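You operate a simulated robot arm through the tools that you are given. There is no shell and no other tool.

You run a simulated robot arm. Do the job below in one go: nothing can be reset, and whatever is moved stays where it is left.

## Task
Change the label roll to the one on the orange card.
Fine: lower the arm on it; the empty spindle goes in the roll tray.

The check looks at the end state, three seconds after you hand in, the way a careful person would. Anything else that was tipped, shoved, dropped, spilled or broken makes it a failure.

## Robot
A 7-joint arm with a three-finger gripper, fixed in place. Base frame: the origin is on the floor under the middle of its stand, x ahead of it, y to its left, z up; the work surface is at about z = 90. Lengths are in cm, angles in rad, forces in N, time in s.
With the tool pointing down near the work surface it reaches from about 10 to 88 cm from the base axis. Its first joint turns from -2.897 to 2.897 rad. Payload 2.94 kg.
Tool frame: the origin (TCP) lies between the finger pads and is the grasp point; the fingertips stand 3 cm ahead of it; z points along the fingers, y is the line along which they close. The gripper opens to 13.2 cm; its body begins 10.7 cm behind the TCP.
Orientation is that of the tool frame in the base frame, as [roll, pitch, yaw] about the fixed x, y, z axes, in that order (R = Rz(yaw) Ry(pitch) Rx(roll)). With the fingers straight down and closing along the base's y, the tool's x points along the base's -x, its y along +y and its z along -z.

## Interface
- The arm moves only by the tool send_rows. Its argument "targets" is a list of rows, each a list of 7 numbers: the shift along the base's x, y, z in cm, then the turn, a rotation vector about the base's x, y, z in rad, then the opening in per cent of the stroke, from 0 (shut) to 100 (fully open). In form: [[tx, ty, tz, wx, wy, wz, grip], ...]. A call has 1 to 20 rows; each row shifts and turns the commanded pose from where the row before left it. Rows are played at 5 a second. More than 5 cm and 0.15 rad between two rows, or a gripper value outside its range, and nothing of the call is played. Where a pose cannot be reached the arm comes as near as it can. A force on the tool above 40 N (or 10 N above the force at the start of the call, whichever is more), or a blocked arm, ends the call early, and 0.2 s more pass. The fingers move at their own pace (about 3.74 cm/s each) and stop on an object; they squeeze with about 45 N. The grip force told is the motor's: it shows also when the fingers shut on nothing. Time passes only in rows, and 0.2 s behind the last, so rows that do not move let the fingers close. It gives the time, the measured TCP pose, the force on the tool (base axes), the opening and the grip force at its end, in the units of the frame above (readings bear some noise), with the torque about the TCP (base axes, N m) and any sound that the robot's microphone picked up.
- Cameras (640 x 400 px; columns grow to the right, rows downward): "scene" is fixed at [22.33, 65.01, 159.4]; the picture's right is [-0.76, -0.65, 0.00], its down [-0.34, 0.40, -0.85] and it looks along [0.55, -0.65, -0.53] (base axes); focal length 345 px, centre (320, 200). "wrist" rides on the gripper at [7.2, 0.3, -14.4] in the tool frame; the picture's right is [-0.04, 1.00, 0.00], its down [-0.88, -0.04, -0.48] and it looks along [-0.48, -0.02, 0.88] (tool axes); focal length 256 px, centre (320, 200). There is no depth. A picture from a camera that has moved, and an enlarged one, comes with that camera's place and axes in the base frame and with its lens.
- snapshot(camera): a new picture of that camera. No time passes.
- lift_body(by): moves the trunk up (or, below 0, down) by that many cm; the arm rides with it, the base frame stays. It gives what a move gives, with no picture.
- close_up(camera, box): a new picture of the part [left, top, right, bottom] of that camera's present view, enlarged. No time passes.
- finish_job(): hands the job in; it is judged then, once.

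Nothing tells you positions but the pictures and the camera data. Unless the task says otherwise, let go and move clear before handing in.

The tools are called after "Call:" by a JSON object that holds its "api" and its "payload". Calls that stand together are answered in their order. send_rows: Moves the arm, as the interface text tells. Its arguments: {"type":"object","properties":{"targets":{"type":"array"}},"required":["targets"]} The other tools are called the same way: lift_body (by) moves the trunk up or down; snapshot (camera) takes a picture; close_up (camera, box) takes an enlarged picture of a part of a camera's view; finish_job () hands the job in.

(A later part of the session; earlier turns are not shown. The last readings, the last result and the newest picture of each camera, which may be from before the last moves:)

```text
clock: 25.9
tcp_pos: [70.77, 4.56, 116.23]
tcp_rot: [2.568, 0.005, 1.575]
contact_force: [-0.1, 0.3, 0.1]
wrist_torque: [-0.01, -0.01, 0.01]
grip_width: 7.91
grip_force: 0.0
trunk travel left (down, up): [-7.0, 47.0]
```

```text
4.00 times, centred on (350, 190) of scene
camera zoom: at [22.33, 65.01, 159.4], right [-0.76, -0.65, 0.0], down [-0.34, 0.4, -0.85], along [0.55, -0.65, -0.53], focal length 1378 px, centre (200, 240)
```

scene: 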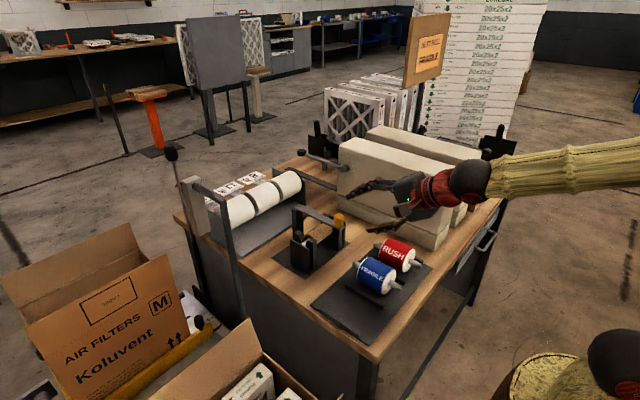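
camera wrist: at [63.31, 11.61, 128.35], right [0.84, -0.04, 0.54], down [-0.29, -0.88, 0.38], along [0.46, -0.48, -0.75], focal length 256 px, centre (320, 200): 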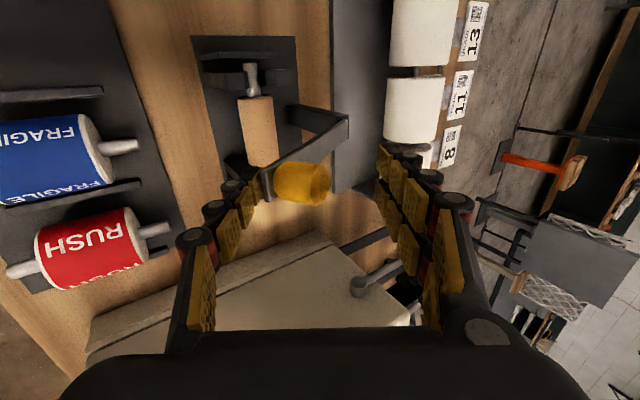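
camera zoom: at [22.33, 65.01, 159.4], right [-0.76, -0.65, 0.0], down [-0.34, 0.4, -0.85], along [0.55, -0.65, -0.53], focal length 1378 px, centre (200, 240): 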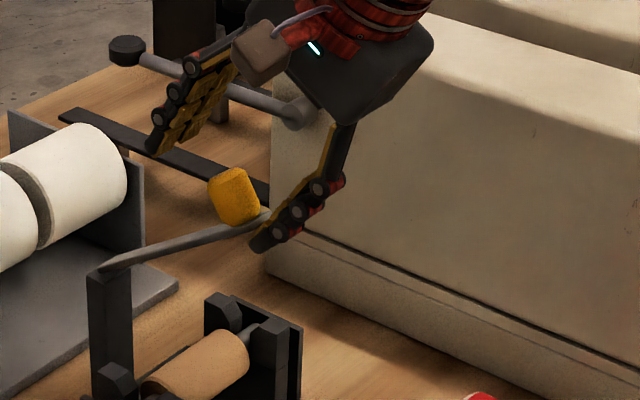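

Call:
{"api": "send_rows", "payload": {"targets": [[1.05, 0, 1.05, 0, 0.061, 0, 58], [1.1, 0, 0.96, 0, 0.062, 0, 56], [1.28, 0, 0.9, 0, 0.061, 0, 54], [1.33, 0, 0.83, 0, 0.062, 0, 52], [0, 0, 0, 0, 0, 0, 52]]}}

Call:
{"api": "snapshot", "payload": {"camera": "wrist"}}

Call:
{"api": "close_up", "payload": {"camera": "scene", "box": [260, 120, 420, 240]}}

```text
clock: 27.1
tcp_pos: [75.72, 4.48, 120.0]
tcp_rot: [2.814, 0.003, 1.576]
contact_force: [0.4, -0.6, -0.5]
wrist_torque: [0.01, 0.01, -0.03]
grip_width: 6.88
grip_force: 0.1
trunk travel left (down, up): [-7.0, 47.0]
```

```text
taken
camera wrist: at [71.41, 11.59, 133.62], right [0.95, -0.04, 0.32], down [-0.19, -0.88, 0.44], along [0.27, -0.48, -0.84], focal length 256 px, centre (320, 200)
```

wrist: 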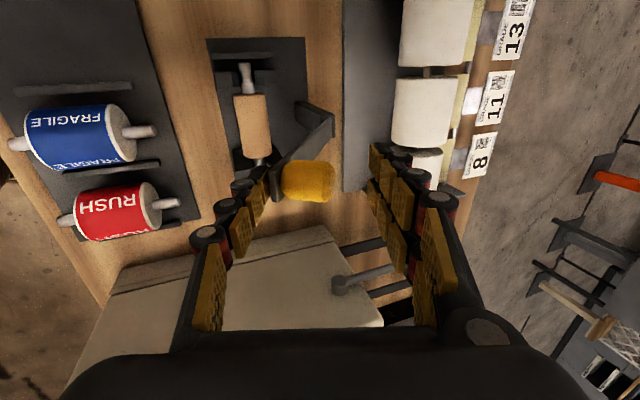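

```text
3.33 times, centred on (340, 180) of scene
camera zoom: at [22.33, 65.01, 159.4], right [-0.76, -0.65, 0.0], down [-0.34, 0.4, -0.85], along [0.55, -0.65, -0.53], focal length 1149 px, centre (253, 267)
```

zoom: 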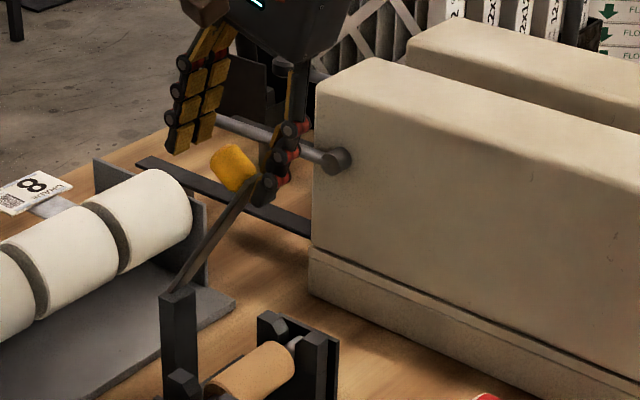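

Call:
{"api": "send_rows", "payload": {"targets": [[1.38, 0, 0.66, 0, 0.061, 0, 51], [1.47, 0.05, 0.54, 0, 0.062, 0, 49], [1.58, 0.05, 0.36, 0, 0.061, 0, 47], [1.65, 0, 0.26, 0, 0.062, 0, 46], [0, 0, 0, 0, 0, 0, 46]]}}

Call:
{"api": "snapshot", "payload": {"camera": "wrist"}}

Call:
{"api": "close_up", "payload": {"camera": "scene", "box": [240, 110, 400, 230]}}

```text
clock: 28.3
tcp_pos: [78.39, 4.31, 119.99]
tcp_rot: [3.059, 0.0, 1.576]
contact_force: [-0.2, -0.7, 0.4]
wrist_torque: [-0.01, -0.08, 0.0]
grip_width: 6.04
grip_force: 0.1
out of reach, approached as far as the arm can: row 3, 4
trunk travel left (down, up): [-7.0, 47.0]
```

```text
taken
camera wrist: at [77.36, 11.48, 134.25], right [1.0, -0.04, 0.08], down [-0.07, -0.88, 0.47], along [0.06, -0.48, -0.88], focal length 256 px, centre (320, 200)
```

wrist: 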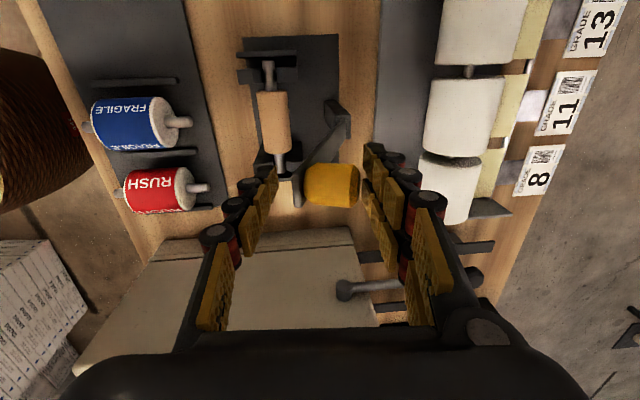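

```text
3.33 times, centred on (320, 170) of scene
camera zoom: at [22.33, 65.01, 159.4], right [-0.76, -0.65, 0.0], down [-0.34, 0.4, -0.85], along [0.55, -0.65, -0.53], focal length 1149 px, centre (320, 300)
```

zoom: 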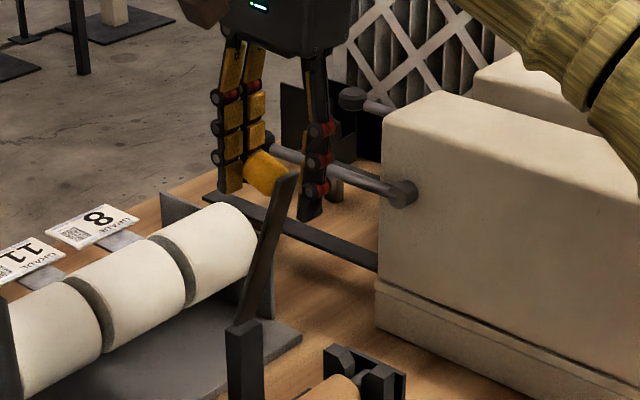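

Reach ran out at x≈78 with the tool vertical and the arm around 68°. I'll re-tilt the tool forward (which brings the wrist back) so the fingertip can push the arm the rest of the way.

Call:
{"api": "send_rows", "payload": {"targets": [[0.27, 0.1, 0.37, 0, -0.143, 0, 50], [0.28, 0.1, 0.37, 0, -0.143, 0, 53], [0, 0, 0, 0, 0, 0, 53]]}}

Call:
{"api": "close_up", "payload": {"camera": "scene", "box": [240, 110, 400, 230]}}

Call:
{"api": "snapshot", "payload": {"camera": "wrist"}}

```text
clock: 29.1
tcp_pos: [78.9, 4.59, 120.76]
tcp_rot: [2.77, 0.003, 1.574]
contact_force: [-0.9, 0.0, 1.1]
wrist_torque: [0.0, -0.11, -0.01]
grip_width: 6.97
grip_force: 0.1
trunk travel left (down, up): [-7.0, 47.0]
```

```text
3.33 times, centred on (320, 170) of scene
camera zoom: at [22.33, 65.01, 159.4], right [-0.76, -0.65, 0.0], down [-0.34, 0.4, -0.85], along [0.55, -0.65, -0.53], focal length 1149 px, centre (320, 300)
```

zoom: 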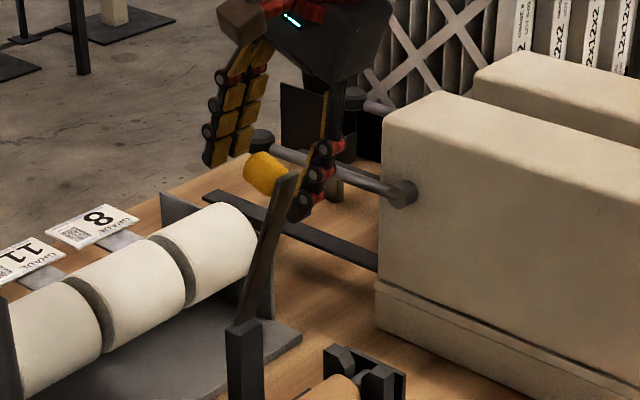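

```text
taken
camera wrist: at [73.89, 11.71, 134.05], right [0.93, -0.04, 0.36], down [-0.2, -0.88, 0.43], along [0.3, -0.48, -0.83], focal length 256 px, centre (320, 200)
```

wrist: 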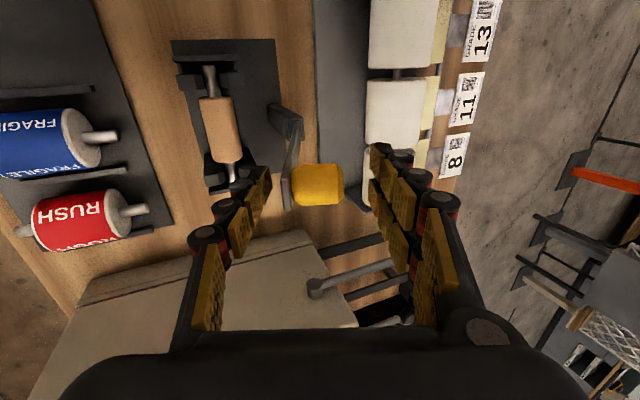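

Call:
{"api": "send_rows", "payload": {"targets": [[1.0, 0, 0, 0, 0, 0, 53], [1.0, 0, -0.1, 0, 0, 0, 53], [0.9, 0, -0.1, 0, 0, 0, 53], [0, 0, 0, 0, 0, 0, 53]]}}

Call:
{"api": "close_up", "payload": {"camera": "scene", "box": [240, 110, 400, 230]}}

Call:
{"api": "snapshot", "payload": {"camera": "wrist"}}

```text
clock: 30.1
tcp_pos: [81.93, 4.66, 120.28]
tcp_rot: [2.772, 0.005, 1.575]
contact_force: [0.3, 0.1, 0.5]
wrist_torque: [0.0, 0.0, 0.0]
grip_width: 6.99
grip_force: 0.0
trunk travel left (down, up): [-7.0, 47.0]
```

```text
3.33 times, centred on (320, 170) of scene
camera zoom: at [22.33, 65.01, 159.4], right [-0.76, -0.65, 0.0], down [-0.34, 0.4, -0.85], along [0.55, -0.65, -0.53], focal length 1149 px, centre (320, 300)
```

zoom: 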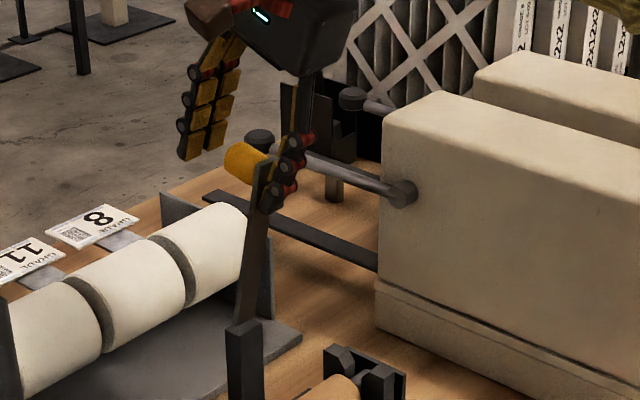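

```text
taken
camera wrist: at [76.95, 11.66, 133.75], right [0.93, -0.04, 0.36], down [-0.2, -0.88, 0.43], along [0.3, -0.48, -0.83], focal length 256 px, centre (320, 200)
```

wrist: 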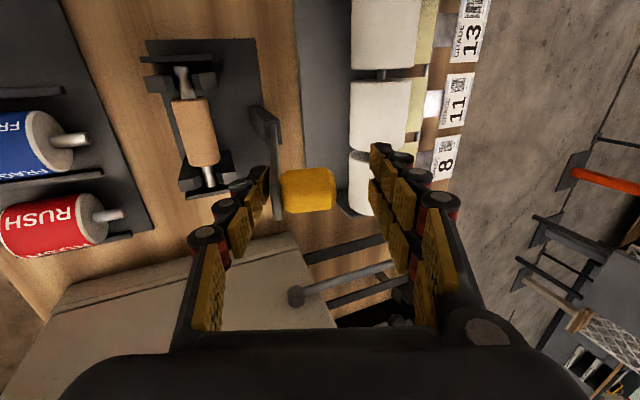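

The arm is nearly vertical now. I'll push it on past vertical, watching for its stop.

Call:
{"api": "send_rows", "payload": {"targets": [[0.8, 0, -0.1, 0, 0, 0, 53], [0.8, 0, -0.15, 0, 0, 0, 53], [0.7, 0, -0.15, 0, 0, 0, 53], [0, 0, 0, 0, 0, 0, 53]]}}

Call:
{"api": "close_up", "payload": {"camera": "scene", "box": [240, 110, 400, 230]}}

Call:
{"api": "snapshot", "payload": {"camera": "wrist"}}

```text
clock: 31.1
tcp_pos: [84.16, 4.54, 119.97]
tcp_rot: [2.774, 0.002, 1.576]
contact_force: [0.1, -0.2, -0.8]
wrist_torque: [0.04, 0.04, 0.02]
grip_width: 7.01
grip_force: 0.1
trunk travel left (down, up): [-7.0, 47.0]
```

```text
3.33 times, centred on (320, 170) of scene
camera zoom: at [22.33, 65.01, 159.4], right [-0.76, -0.65, 0.0], down [-0.34, 0.4, -0.85], along [0.55, -0.65, -0.53], focal length 1149 px, centre (320, 300)
```

zoom: 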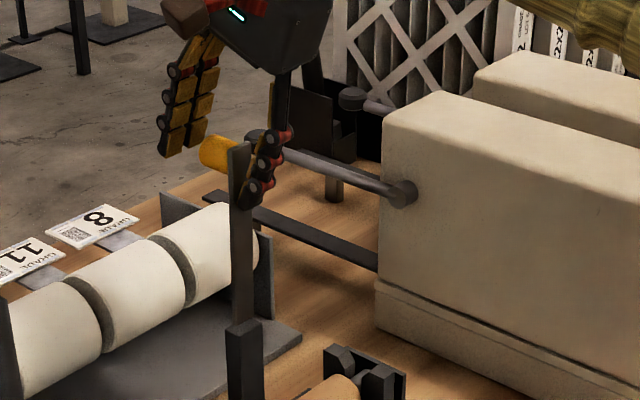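

```text
taken
camera wrist: at [79.28, 11.68, 133.35], right [0.93, -0.04, 0.36], down [-0.2, -0.88, 0.43], along [0.3, -0.48, -0.83], focal length 256 px, centre (320, 200)
```

wrist: 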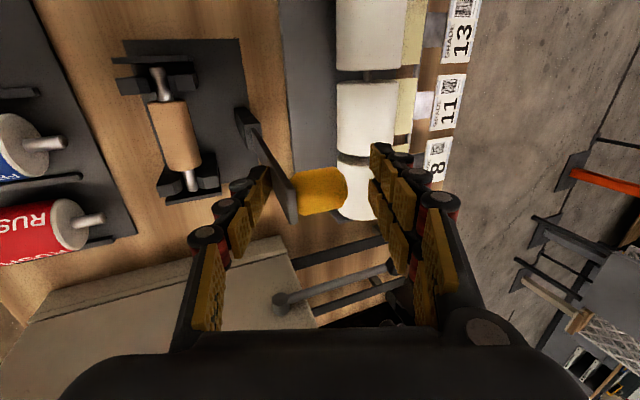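

Call:
{"api": "send_rows", "payload": {"targets": [[0.7, 0, 0, 0, 0, 0, 53], [0.7, 0, 0, 0, 0, 0, 53], [0.6, 0, 0, 0, 0, 0, 53], [0, 0, 0, 0, 0, 0, 53]]}}

Call:
{"api": "close_up", "payload": {"camera": "scene", "box": [240, 110, 400, 230]}}

Call:
{"api": "snapshot", "payload": {"camera": "wrist"}}

```text
clock: 32.1
tcp_pos: [86.16, 4.6, 120.0]
tcp_rot: [2.774, 0.003, 1.574]
contact_force: [-11.5, -1.0, -1.3]
wrist_torque: [-0.04, 0.39, -0.02]
grip_width: 7.84
grip_force: 5.8
trunk travel left (down, up): [-7.0, 47.0]
```

```text
3.33 times, centred on (320, 170) of scene
camera zoom: at [22.33, 65.01, 159.4], right [-0.76, -0.65, 0.0], down [-0.34, 0.4, -0.85], along [0.55, -0.65, -0.53], focal length 1149 px, centre (320, 300)
```

zoom: 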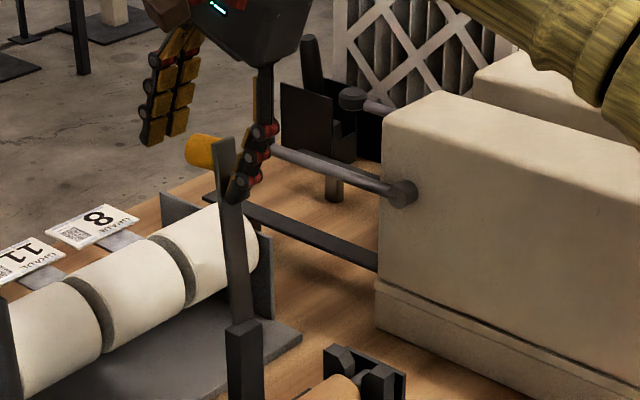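

```text
taken
camera wrist: at [81.14, 11.67, 133.44], right [0.93, -0.04, 0.36], down [-0.2, -0.88, 0.43], along [0.3, -0.48, -0.83], focal length 256 px, centre (320, 200)
```

wrist: 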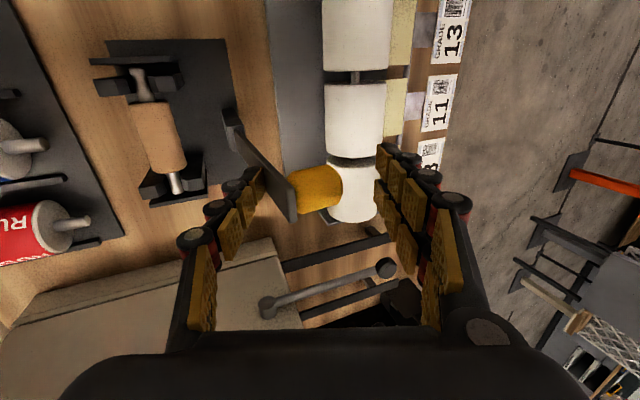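

The arm has met its back stop slightly past vertical (11 N). I'll back off a little and see whether it stays.

Call:
{"api": "send_rows", "payload": {"targets": [[-0.8, 0, 0, 0, 0, 0, 53], [-0.9, 0, 0, 0, 0, 0, 53], [-0.8, 0, 0, 0, 0, 0, 53], [0, 0, 0, 0, 0, 0, 53], [0, 0, 0, 0, 0, 0, 53]]}}

Call:
{"api": "close_up", "payload": {"camera": "scene", "box": [240, 110, 400, 230]}}

Call:
{"api": "snapshot", "payload": {"camera": "wrist"}}

```text
clock: 33.3
tcp_pos: [83.61, 4.6, 120.03]
tcp_rot: [2.772, 0.003, 1.575]
contact_force: [-0.1, 0.1, -0.2]
wrist_torque: [0.03, 0.02, 0.03]
grip_width: 7.01
grip_force: 0.1
trunk travel left (down, up): [-7.0, 47.0]
```

```text
3.33 times, centred on (320, 170) of scene
camera zoom: at [22.33, 65.01, 159.4], right [-0.76, -0.65, 0.0], down [-0.34, 0.4, -0.85], along [0.55, -0.65, -0.53], focal length 1149 px, centre (320, 300)
```

zoom: 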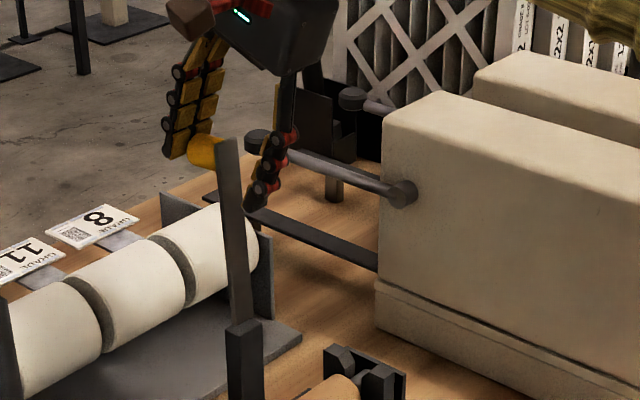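

```text
taken
camera wrist: at [78.73, 11.7, 133.36], right [0.93, -0.04, 0.36], down [-0.2, -0.88, 0.43], along [0.3, -0.48, -0.83], focal length 256 px, centre (320, 200)
```

wrist: 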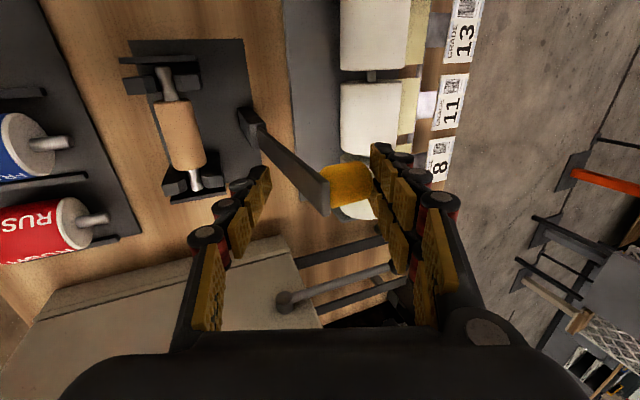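

Call:
{"api": "send_rows", "payload": {"targets": [[0.5, 0, 0, 0, 0, 0, 60], [0.5, 0, 0, 0, 0, 0, 70], [0, 0, 0, 0, 0, 0, 76], [0, 0, 0, 0, 0, 0, 76]]}}

Call:
{"api": "snapshot", "payload": {"camera": "wrist"}}

Call:
{"api": "close_up", "payload": {"camera": "scene", "box": [240, 110, 400, 230]}}

```text
clock: 34.3
tcp_pos: [84.65, 4.65, 119.83]
tcp_rot: [2.773, 0.004, 1.576]
contact_force: [-0.2, -0.4, -0.5]
wrist_torque: [0.01, -0.02, 0.0]
grip_width: 10.03
grip_force: 0.0
trunk travel left (down, up): [-7.0, 47.0]
```

```text
taken
camera wrist: at [79.79, 11.68, 133.32], right [0.93, -0.04, 0.36], down [-0.2, -0.88, 0.43], along [0.3, -0.48, -0.83], focal length 256 px, centre (320, 200)
```

wrist: 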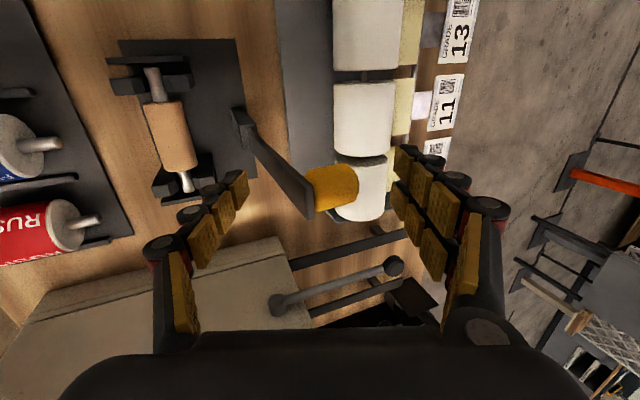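

```text
3.33 times, centred on (320, 170) of scene
camera zoom: at [22.33, 65.01, 159.4], right [-0.76, -0.65, 0.0], down [-0.34, 0.4, -0.85], along [0.55, -0.65, -0.53], focal length 1149 px, centre (320, 300)
```

zoom: 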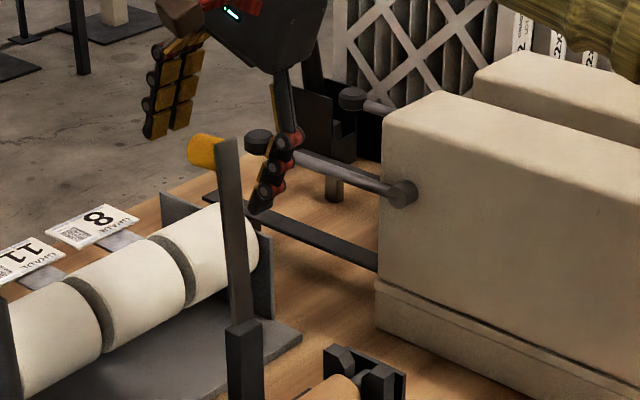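

The arm now rests open by itself with clear gaps on both sides. I'll raise the trunk to withdraw straight up.

Call:
{"api": "lift_body", "payload": {"by": 14}}

Call:
{"api": "snapshot", "payload": {"camera": "scene"}}

Call:
{"api": "snapshot", "payload": {"camera": "wrist"}}

```text
clock: 36.0
tcp_pos: [84.87, 4.7, 133.79]
tcp_rot: [2.774, 0.004, 1.576]
contact_force: [1.3, -0.7, 0.0]
wrist_torque: [-0.01, 0.02, -0.02]
grip_width: 10.03
grip_force: 0.1
trunk travel left (down, up): [-21.0, 33.0]
```

```text
taken
```

scene: 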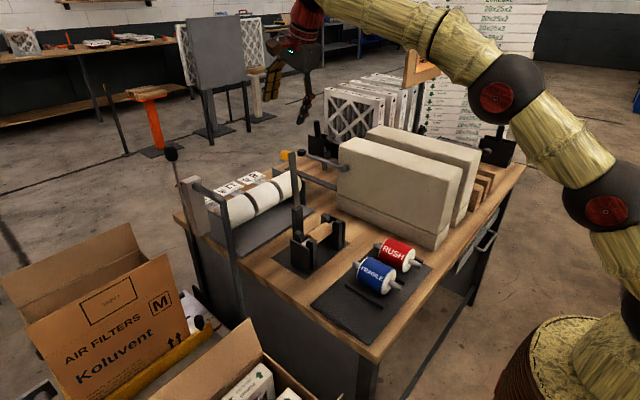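

```text
taken
camera wrist: at [79.83, 11.69, 147.25], right [0.93, -0.04, 0.36], down [-0.2, -0.88, 0.43], along [0.3, -0.48, -0.83], focal length 256 px, centre (320, 200)
```

wrist: 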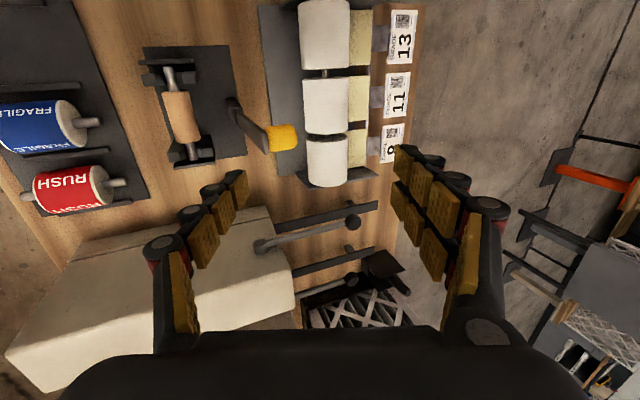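

The dispenser arm stays open past vertical, and the core is exposed. I'll move back over the core with a slight forward tilt, to stay clear of the raised arm, and look.

Call:
{"api": "send_rows", "payload": {"targets": [[-4.1, -0.05, 0, 0, 0.04, 0, 70], [-4.1, -0.05, 0, 0, 0.04, 0, 60], [-4.1, -0.1, 0, 0, 0.037, 0, 55], [0, 0, -4.5, 0, 0, 0, 55], [0, 0, -4.5, 0, 0, 0, 55], [0, 0, -4.5, 0, 0, 0, 55], [0, 0, 0, 0, 0, 0, 55]]}}

Call:
{"api": "snapshot", "payload": {"camera": "wrist"}}

Call:
{"api": "snapshot", "payload": {"camera": "scene"}}

```text
clock: 37.6
tcp_pos: [72.39, 4.29, 120.13]
tcp_rot: [2.891, 0.004, 1.574]
contact_force: [-0.3, -0.8, -0.5]
wrist_torque: [-0.01, 0.0, 0.01]
grip_width: 7.28
grip_force: 0.1
trunk travel left (down, up): [-21.0, 33.0]
```

```text
taken
camera wrist: at [69.06, 11.43, 134.04], right [0.97, -0.04, 0.25], down [-0.15, -0.88, 0.45], along [0.2, -0.48, -0.86], focal length 256 px, centre (320, 200)
```

wrist: 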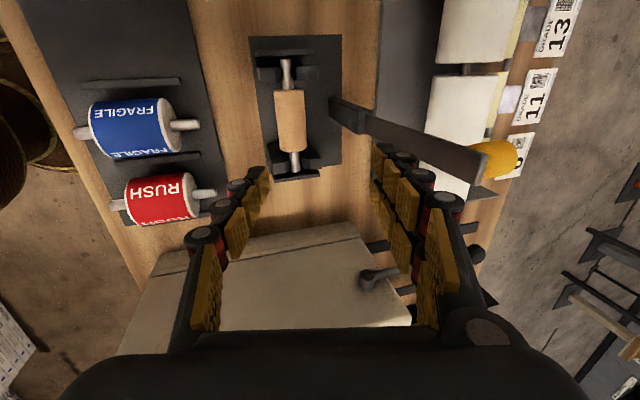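

```text
taken
```

scene: 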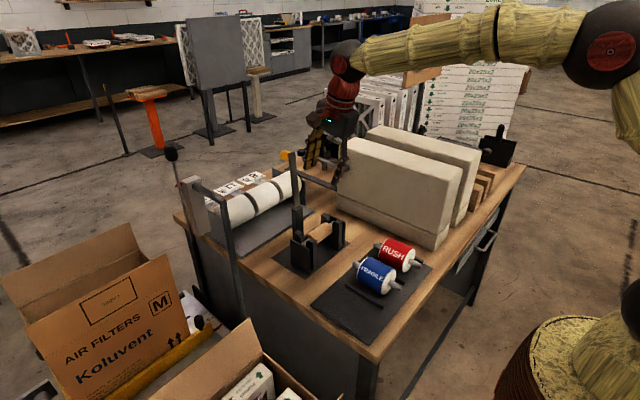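

Call:
{"api": "close_up", "payload": {"camera": "wrist", "box": [230, 20, 390, 190]}}

Call:
{"api": "close_up", "payload": {"camera": "scene", "box": [260, 140, 380, 290]}}

```text
2.35 times, centred on (310, 105) of wrist
camera zoom: at [69.06, 11.43, 134.04], right [0.97, -0.04, 0.25], down [-0.15, -0.88, 0.45], along [0.2, -0.48, -0.86], focal length 602 px, centre (344, 424)
```

zoom: 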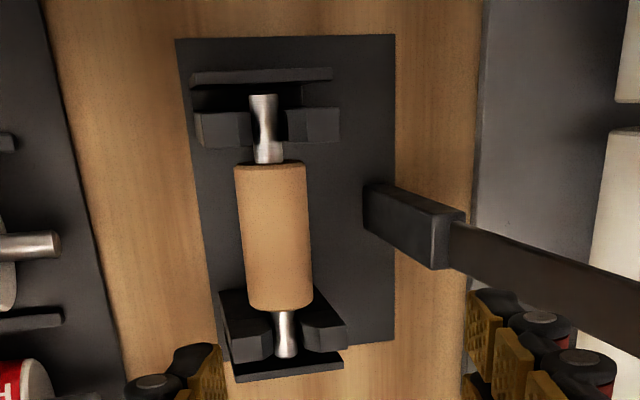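

```text
2.67 times, centred on (320, 215) of scene
camera zoom: at [22.33, 65.01, 159.4], right [-0.76, -0.65, 0.0], down [-0.34, 0.4, -0.85], along [0.55, -0.65, -0.53], focal length 919 px, centre (320, 160)
```

zoom: 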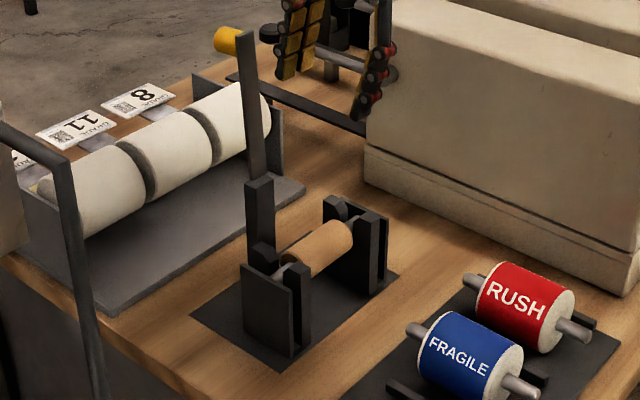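

Views agree on the core at about (74.0, 4.4, 98.4), with the post's face at x≈81.3. I'll descend toward it with a 6 cm opening and check before the last few centimetres.

Call:
{"api": "send_rows", "payload": {"targets": [[0.4, 0.03, -4.5, 0, 0, 0, 46], [0.4, 0.03, -4.5, 0, 0, 0, 46], [0.39, 0.04, -4.5, 0, 0, 0, 46], [0, 0, 0, 0, 0, 0, 46]]}}

Call:
{"api": "snapshot", "payload": {"camera": "wrist"}}

Call:
{"api": "close_up", "payload": {"camera": "scene", "box": [260, 140, 380, 290]}}

```text
clock: 38.6
tcp_pos: [73.48, 4.27, 106.52]
tcp_rot: [2.888, 0.004, 1.576]
contact_force: [0.3, 0.3, 0.6]
wrist_torque: [0.02, 0.0, -0.02]
grip_width: 6.05
grip_force: 0.0
trunk travel left (down, up): [-21.0, 33.0]
```

```text
taken
camera wrist: at [70.19, 11.48, 120.52], right [0.97, -0.04, 0.25], down [-0.15, -0.88, 0.45], along [0.2, -0.48, -0.86], focal length 256 px, centre (320, 200)
```

wrist: 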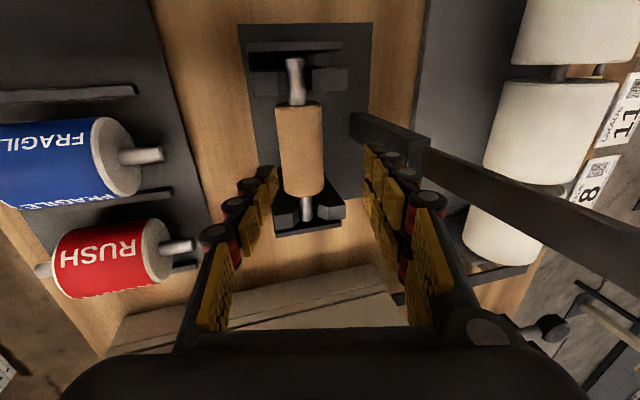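

```text
2.67 times, centred on (320, 215) of scene
camera zoom: at [22.33, 65.01, 159.4], right [-0.76, -0.65, 0.0], down [-0.34, 0.4, -0.85], along [0.55, -0.65, -0.53], focal length 919 px, centre (320, 160)
```

zoom: 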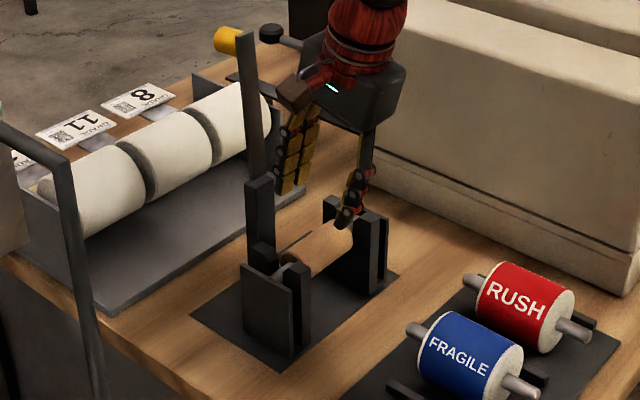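

Call:
{"api": "send_rows", "payload": {"targets": [[0.03, 0.07, -2.2, 0, 0, 0, 46], [0.03, 0.06, -2.2, 0, 0, 0, 46], [0.04, 0, -2.0, 0, 0, 0, 46], [0, 0, 0, 0, 0, 0, 46]]}}

Call:
{"api": "snapshot", "payload": {"camera": "wrist"}}

Call:
{"api": "close_up", "payload": {"camera": "scene", "box": [260, 140, 380, 290]}}

```text
clock: 39.6
tcp_pos: [73.68, 4.62, 100.41]
tcp_rot: [2.89, 0.004, 1.577]
contact_force: [-0.1, 0.0, -0.6]
wrist_torque: [-0.02, 0.01, -0.05]
grip_width: 6.08
grip_force: 0.2
trunk travel left (down, up): [-21.0, 33.0]
```

```text
taken
camera wrist: at [70.43, 11.65, 114.26], right [0.97, -0.04, 0.25], down [-0.15, -0.88, 0.45], along [0.2, -0.48, -0.86], focal length 256 px, centre (320, 200)
```

wrist: 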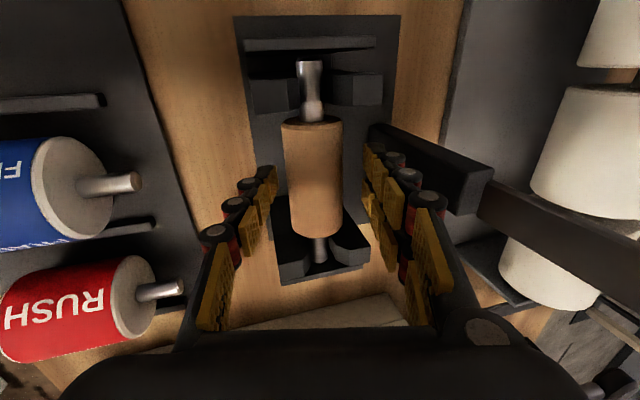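

```text
2.67 times, centred on (320, 215) of scene
camera zoom: at [22.33, 65.01, 159.4], right [-0.76, -0.65, 0.0], down [-0.34, 0.4, -0.85], along [0.55, -0.65, -0.53], focal length 919 px, centre (320, 160)
```

zoom: 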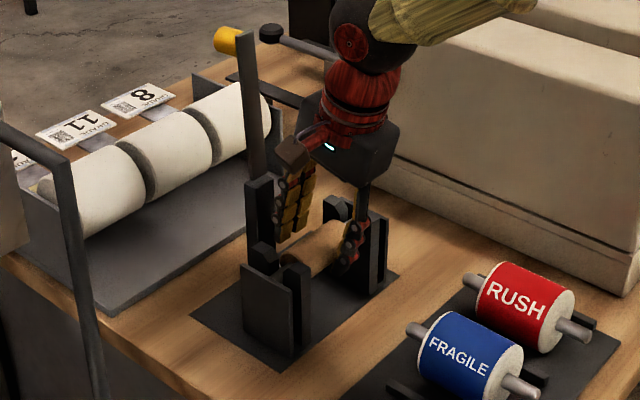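

Call:
{"api": "send_rows", "payload": {"targets": [[0, -0.15, -0.4, 0, 0, 0, 46], [0, 0, 0, 0, 0, 0, 20], [0, 0, 0, 0, 0, 0, 5], [0, 0, 0, 0, 0, 0, 5], [0, 0, 0, 0, 0, 0, 5], [0, 0, 0, 0, 0, 0, 5]]}}

Call:
{"api": "snapshot", "payload": {"camera": "wrist"}}

```text
clock: 41.0
tcp_pos: [73.56, 4.43, 99.97]
tcp_rot: [2.892, 0.003, 1.578]
contact_force: [-5.7, 0.1, -0.5]
wrist_torque: [0.27, 0.15, -0.53]
grip_width: 3.81
grip_force: 45.2
trunk travel left (down, up): [-21.0, 33.0]
```

```text
taken
camera wrist: at [70.35, 11.51, 113.86], right [0.97, -0.04, 0.25], down [-0.15, -0.88, 0.45], along [0.2, -0.48, -0.86], focal length 256 px, centre (320, 200)
```

wrist: 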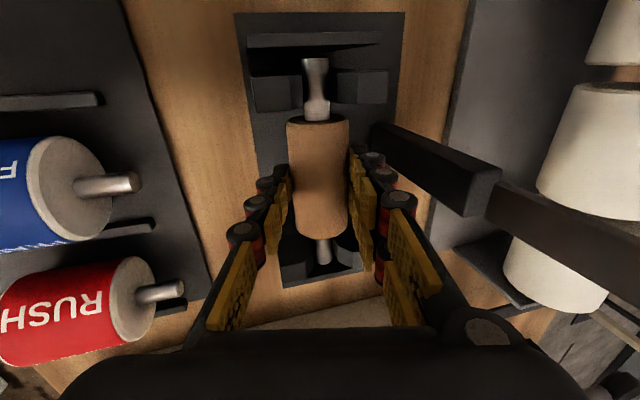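

Core gripped (3.8 cm). Lifting it straight up out of the notches.

Call:
{"api": "send_rows", "payload": {"targets": [[-0.1, 0, 0.8, 0, 0, 0, 5], [0, 0, 1.2, 0, 0, 0, 5], [0, 0, 1.5, 0, 0, 0, 5], [0, 0, 1.5, 0, 0, 0, 5], [0, 0, 0, 0, 0, 0, 5]]}}

Call:
{"api": "snapshot", "payload": {"camera": "wrist"}}

Call:
{"api": "close_up", "payload": {"camera": "scene", "box": [260, 140, 380, 290]}}

```text
clock: 42.2
tcp_pos: [73.55, 4.45, 105.13]
tcp_rot: [2.891, 0.003, 1.576]
contact_force: [0.0, -0.3, -1.4]
wrist_torque: [-0.01, 0.0, -0.05]
grip_width: 3.8
grip_force: 44.8
trunk travel left (down, up): [-21.0, 33.0]
```

```text
taken
camera wrist: at [70.23, 11.48, 119.0], right [0.97, -0.04, 0.25], down [-0.15, -0.88, 0.45], along [0.2, -0.48, -0.86], focal length 256 px, centre (320, 200)
```

wrist: 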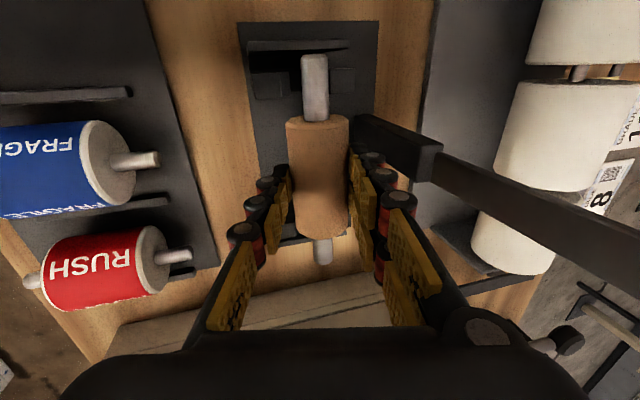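

```text
2.67 times, centred on (320, 215) of scene
camera zoom: at [22.33, 65.01, 159.4], right [-0.76, -0.65, 0.0], down [-0.34, 0.4, -0.85], along [0.55, -0.65, -0.53], focal length 919 px, centre (320, 160)
```

zoom: 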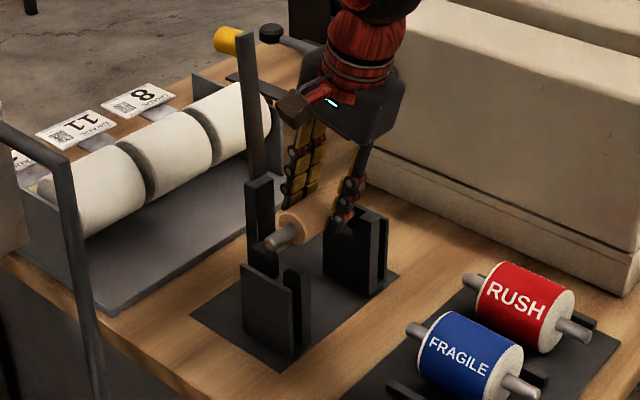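

The spindle is free (about 1.4 N). I'll raise it, un-tilt, and carry it to above the empty tray slot while turning it to lie along x.

Call:
{"api": "send_rows", "payload": {"targets": [[-1, 0, 4, 0, 0.0625, 0, 5], [-1, 0, 4, 0, 0.0625, 0, 5], [-1, 0, 4, 0, 0.0625, 0, 5], [-1, 0, 4, 0, 0.0625, 0, 5], [-1.39, 0.97, 0, 0, 0, 0.1428, 5], [-1.39, 0.97, 0, 0, 0, 0.1428, 5], [-1.39, 0.97, 0, 0, 0, 0.1428, 5], [-1.39, 0.97, 0, 0, 0, 0.1428, 5], [-1.39, 0.97, 0, 0, 0, 0.1428, 5], [-1.39, 0.97, 0, 0, 0, 0.1428, 5], [-1.39, 0.97, 0, 0, 0, 0.1428, 5], [-1.39, 0.97, 0, 0, 0, 0.1428, 5], [-1.39, 0.97, 0, 0, 0, 0.1428, 5], [-1.39, 0.97, 0, 0, 0, 0.1428, 5], [-1.39, 0.97, 0, 0, 0, 0.1428, 5], [0, 0, 0, 0, 0, 0, 5]]}}

Call:
{"api": "snapshot", "payload": {"camera": "wrist"}}

Call:
{"api": "snapshot", "payload": {"camera": "scene"}}

```text
clock: 45.6
tcp_pos: [54.36, 15.18, 121.21]
tcp_rot: [3.14, 0.002, -3.136]
contact_force: [-0.3, -0.5, -1.8]
wrist_torque: [-0.02, 0.01, -0.02]
grip_width: 3.79
grip_force: 44.9
trunk travel left (down, up): [-21.0, 33.0]
```

```text
taken
camera wrist: at [47.09, 15.28, 135.38], right [0.04, 1.0, 0.0], down [0.88, -0.03, 0.48], along [0.48, -0.02, -0.88], focal length 256 px, centre (320, 200)
```

wrist: 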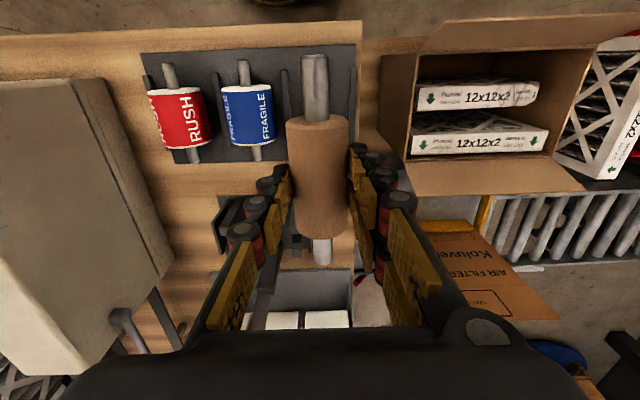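

```text
taken
```

scene: 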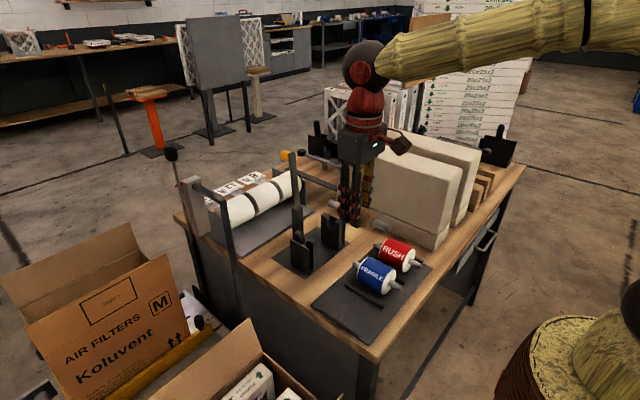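

The spindle is held level, aligned with the tray slots. I'll descend over the empty slot to just above the tray.

Call:
{"api": "send_rows", "payload": {"targets": [[0.05, 0, -4, 0, 0, 0, 5], [0.05, 0, -4, 0, 0, 0, 5], [0.05, 0, -4, 0, 0, 0, 5], [0.05, 0, -4, 0, 0, 0, 5], [0, 0, -4, 0, 0, 0, 5], [0, 0, -3.5, 0, 0, 0, 5], [0, 0, 0, 0, 0, 0, 5]]}}

Call:
{"api": "snapshot", "payload": {"camera": "wrist"}}

Call:
{"api": "close_up", "payload": {"camera": "scene", "box": [290, 210, 450, 350]}}

```text
clock: 47.2
tcp_pos: [54.68, 15.05, 97.9]
tcp_rot: [3.14, 0.002, -3.138]
contact_force: [-0.6, -0.7, -3.3]
wrist_torque: [0.05, 0.0, 0.0]
grip_width: 3.8
grip_force: 45.0
trunk travel left (down, up): [-21.0, 33.0]
```

```text
taken
camera wrist: at [47.46, 15.12, 112.07], right [0.04, 1.0, 0.0], down [0.88, -0.03, 0.48], along [0.48, -0.02, -0.88], focal length 256 px, centre (320, 200)
```

wrist: 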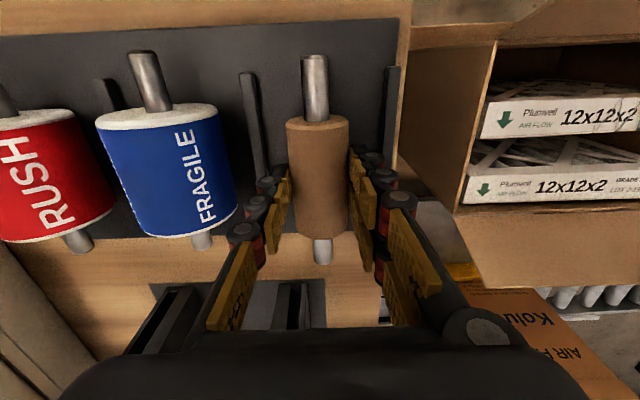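

```text
2.86 times, centred on (370, 280) of scene
camera zoom: at [22.33, 65.01, 159.4], right [-0.76, -0.65, 0.0], down [-0.34, 0.4, -0.85], along [0.55, -0.65, -0.53], focal length 985 px, centre (177, -29)
```

zoom: 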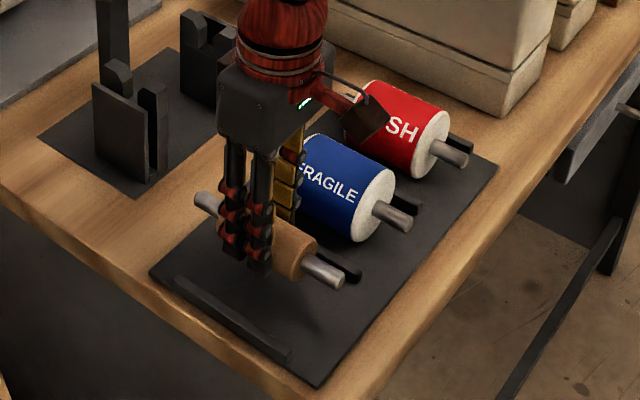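

Call:
{"api": "send_rows", "payload": {"targets": [[0, 0.05, -1.2, 0, 0, 0, 5], [0, 0, -1.2, 0, 0, 0, 5], [0, 0, -0.7, 0, 0, 0, 5], [0, 0, -0.3, 0, 0, 0, 5], [0, 0, 0, 0, 0, 0, 5]]}}

Call:
{"api": "close_up", "payload": {"camera": "scene", "box": [290, 230, 410, 350]}}

```text
clock: 48.4
tcp_pos: [54.57, 15.11, 94.62]
tcp_rot: [3.139, 0.009, -3.137]
contact_force: [-3.7, -1.9, 34.8]
wrist_torque: [-0.22, 0.32, 0.16]
grip_width: 3.82
grip_force: 45.1
trunk travel left (down, up): [-21.0, 33.0]
```

```text
3.33 times, centred on (350, 290) of scene
camera zoom: at [22.33, 65.01, 159.4], right [-0.76, -0.65, 0.0], down [-0.34, 0.4, -0.85], along [0.55, -0.65, -0.53], focal length 1149 px, centre (220, -100)
```

zoom: 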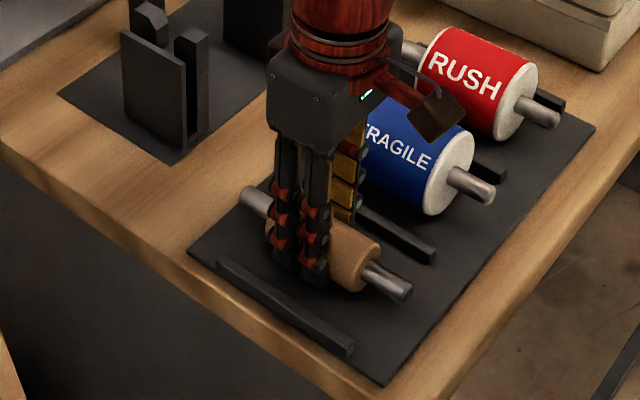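

It has touched down (35 N). I'll ease off the pressure, then open just enough to free the core without reaching the ribs.

Call:
{"api": "send_rows", "payload": {"targets": [[0, 0, 0.35, 0, 0, 0, 5], [0, 0, 0.3, 0, 0, 0, 5], [0, 0, 0, 0, 0, 0, 5]]}}

```text
clock: 49.2
tcp_pos: [54.31, 15.11, 94.62]
tcp_rot: [3.141, -0.004, -3.136]
contact_force: [1.2, -1.0, -0.2]
wrist_torque: [0.01, -0.2, -0.03]
grip_width: 3.81
grip_force: 45.0
trunk travel left (down, up): [-21.0, 33.0]
```

Call:
{"api": "send_rows", "payload": {"targets": [[0, 0, 0, 0, 0, 0, 33], [0, 0, 0, 0, 0, 0, 38], [0, 0, 0, 0, 0, 0, 38]]}}

Call:
{"api": "snapshot", "payload": {"camera": "wrist"}}

Call:
{"api": "close_up", "payload": {"camera": "scene", "box": [290, 230, 410, 350]}}

```text
clock: 50.0
tcp_pos: [54.52, 15.12, 94.78]
tcp_rot: [3.14, 0.001, -3.136]
contact_force: [0.2, -0.3, 0.1]
wrist_torque: [0.01, 0.01, -0.01]
grip_width: 5.03
grip_force: 0.0
trunk travel left (down, up): [-21.0, 33.0]
```

```text
taken
camera wrist: at [47.28, 15.29, 109.12], right [0.04, 1.0, 0.0], down [0.88, -0.03, 0.48], along [0.48, -0.02, -0.88], focal length 256 px, centre (320, 200)
```

wrist: 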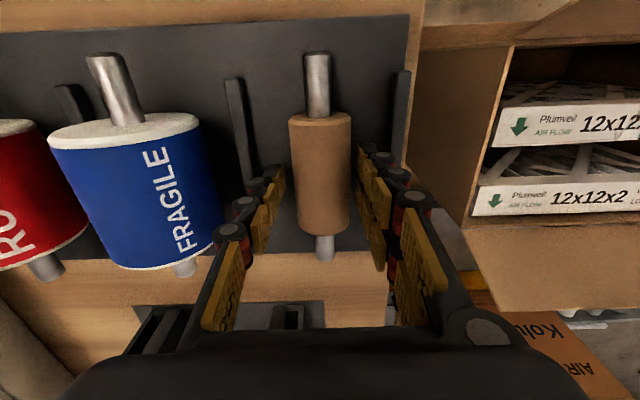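

```text
3.33 times, centred on (350, 290) of scene
camera zoom: at [22.33, 65.01, 159.4], right [-0.76, -0.65, 0.0], down [-0.34, 0.4, -0.85], along [0.55, -0.65, -0.53], focal length 1149 px, centre (220, -100)
```

zoom: 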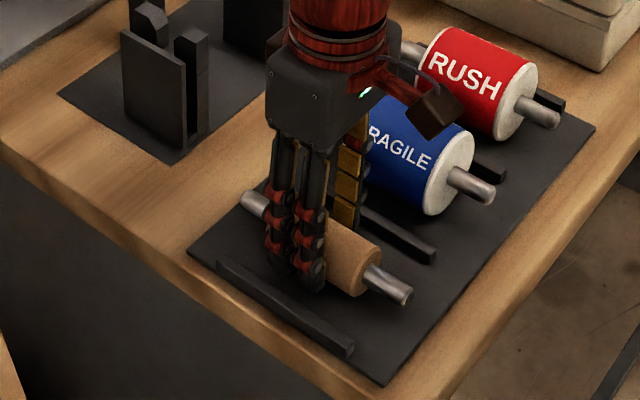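

The spindle rests in the slot. Raising straight up.

Call:
{"api": "send_rows", "payload": {"targets": [[0, 0, 1.5, 0, 0, 0, 38], [0, 0, 2.5, 0, 0, 0, 38], [0, 0, 4, 0, 0, 0, 38], [0, 0, 4.5, 0, 0, 0, 38], [0, 0, 4.5, 0, 0, 0, 50], [0, -1, 4.5, 0, 0, 0, 62], [0, -4, 1, 0, 0, 0, 62], [0, -4, 0, 0, 0, 0, 62], [0, -1.8, 0, 0, 0, 0, 62], [0, 0, 0, 0, 0, 0, 62]]}}

Call:
{"api": "snapshot", "payload": {"camera": "wrist"}}

Call:
{"api": "close_up", "payload": {"camera": "scene", "box": [290, 210, 450, 350]}}

```text
clock: 52.2
tcp_pos: [54.4, 4.19, 117.35]
tcp_rot: [3.141, 0.004, -3.136]
contact_force: [-0.6, 0.0, 1.2]
wrist_torque: [0.0, 0.0, -0.01]
grip_width: 8.17
grip_force: 0.1
trunk travel left (down, up): [-21.0, 33.0]
```

```text
taken
camera wrist: at [47.08, 4.32, 131.57], right [0.04, 1.0, 0.0], down [0.88, -0.03, 0.48], along [0.48, -0.02, -0.88], focal length 256 px, centre (320, 200)
```

wrist: 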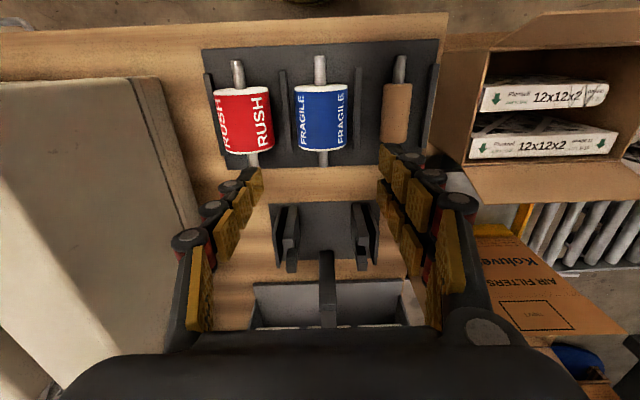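

```text
2.86 times, centred on (370, 280) of scene
camera zoom: at [22.33, 65.01, 159.4], right [-0.76, -0.65, 0.0], down [-0.34, 0.4, -0.85], along [0.55, -0.65, -0.53], focal length 985 px, centre (177, -29)
```

zoom: 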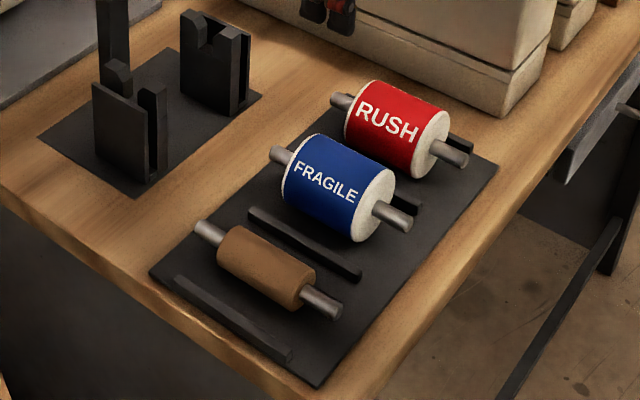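

The empty spindle lies in the tray's free slot. Now I'm above the blue roll; I'll zoom in to align.

Call:
{"api": "close_up", "payload": {"camera": "wrist", "box": [190, 30, 450, 190]}}

Call:
{"api": "close_up", "payload": {"camera": "wrist", "box": [250, 180, 400, 340]}}

```text
2.46 times, centred on (320, 110) of wrist
camera zoom: at [47.08, 4.32, 131.57], right [0.04, 1.0, 0.0], down [0.88, -0.03, 0.48], along [0.48, -0.02, -0.88], focal length 630 px, centre (320, 422)
```

zoom: 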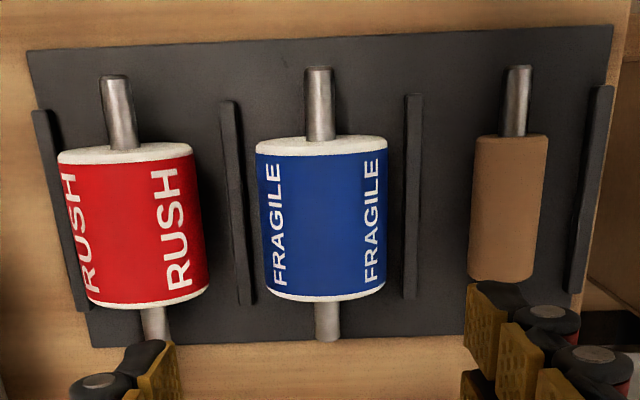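

```text
2.50 times, centred on (325, 260) of wrist
camera zoom: at [47.08, 4.32, 131.57], right [0.04, 1.0, 0.0], down [0.88, -0.03, 0.48], along [0.48, -0.02, -0.88], focal length 640 px, centre (308, 50)
```

zoom: 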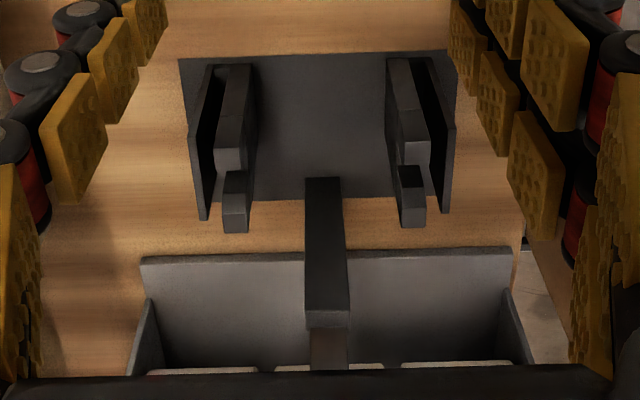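

Call:
{"api": "send_rows", "payload": {"targets": [[-0.2, 0, -4.5, 0, 0, 0, 61], [-0.2, 0, -4.5, 0, 0, 0, 61], [0, 0, -4.0, 0, 0, 0, 61], [0, 0, 0, 0, 0, 0, 61]]}}

Call:
{"api": "snapshot", "payload": {"camera": "wrist"}}

Call:
{"api": "close_up", "payload": {"camera": "scene", "box": [310, 190, 450, 320]}}

```text
clock: 53.2
tcp_pos: [54.01, 4.19, 104.44]
tcp_rot: [3.14, 0.004, -3.139]
contact_force: [0.3, -0.8, 0.4]
wrist_torque: [0.01, 0.0, 0.0]
grip_width: 8.05
grip_force: 0.1
trunk travel left (down, up): [-21.0, 33.0]
```

```text
taken
camera wrist: at [46.84, 4.25, 118.59], right [0.04, 1.0, 0.0], down [0.88, -0.03, 0.48], along [0.48, -0.02, -0.88], focal length 256 px, centre (320, 200)
```

wrist: 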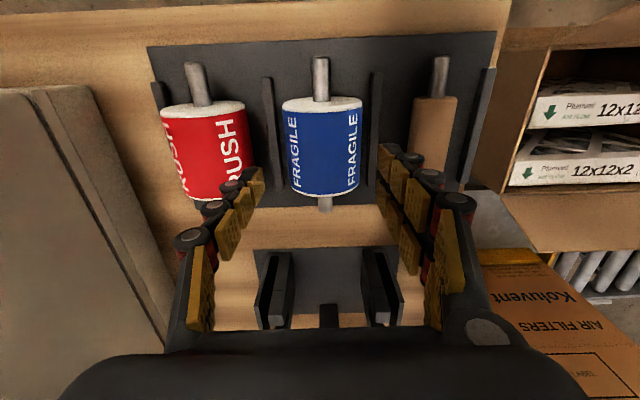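

```text
3.08 times, centred on (380, 255) of scene
camera zoom: at [22.33, 65.01, 159.4], right [-0.76, -0.65, 0.0], down [-0.34, 0.4, -0.85], along [0.55, -0.65, -0.53], focal length 1060 px, centre (135, 31)
```

zoom: 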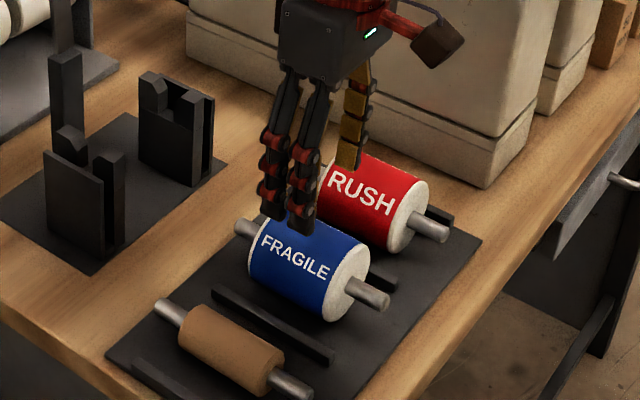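

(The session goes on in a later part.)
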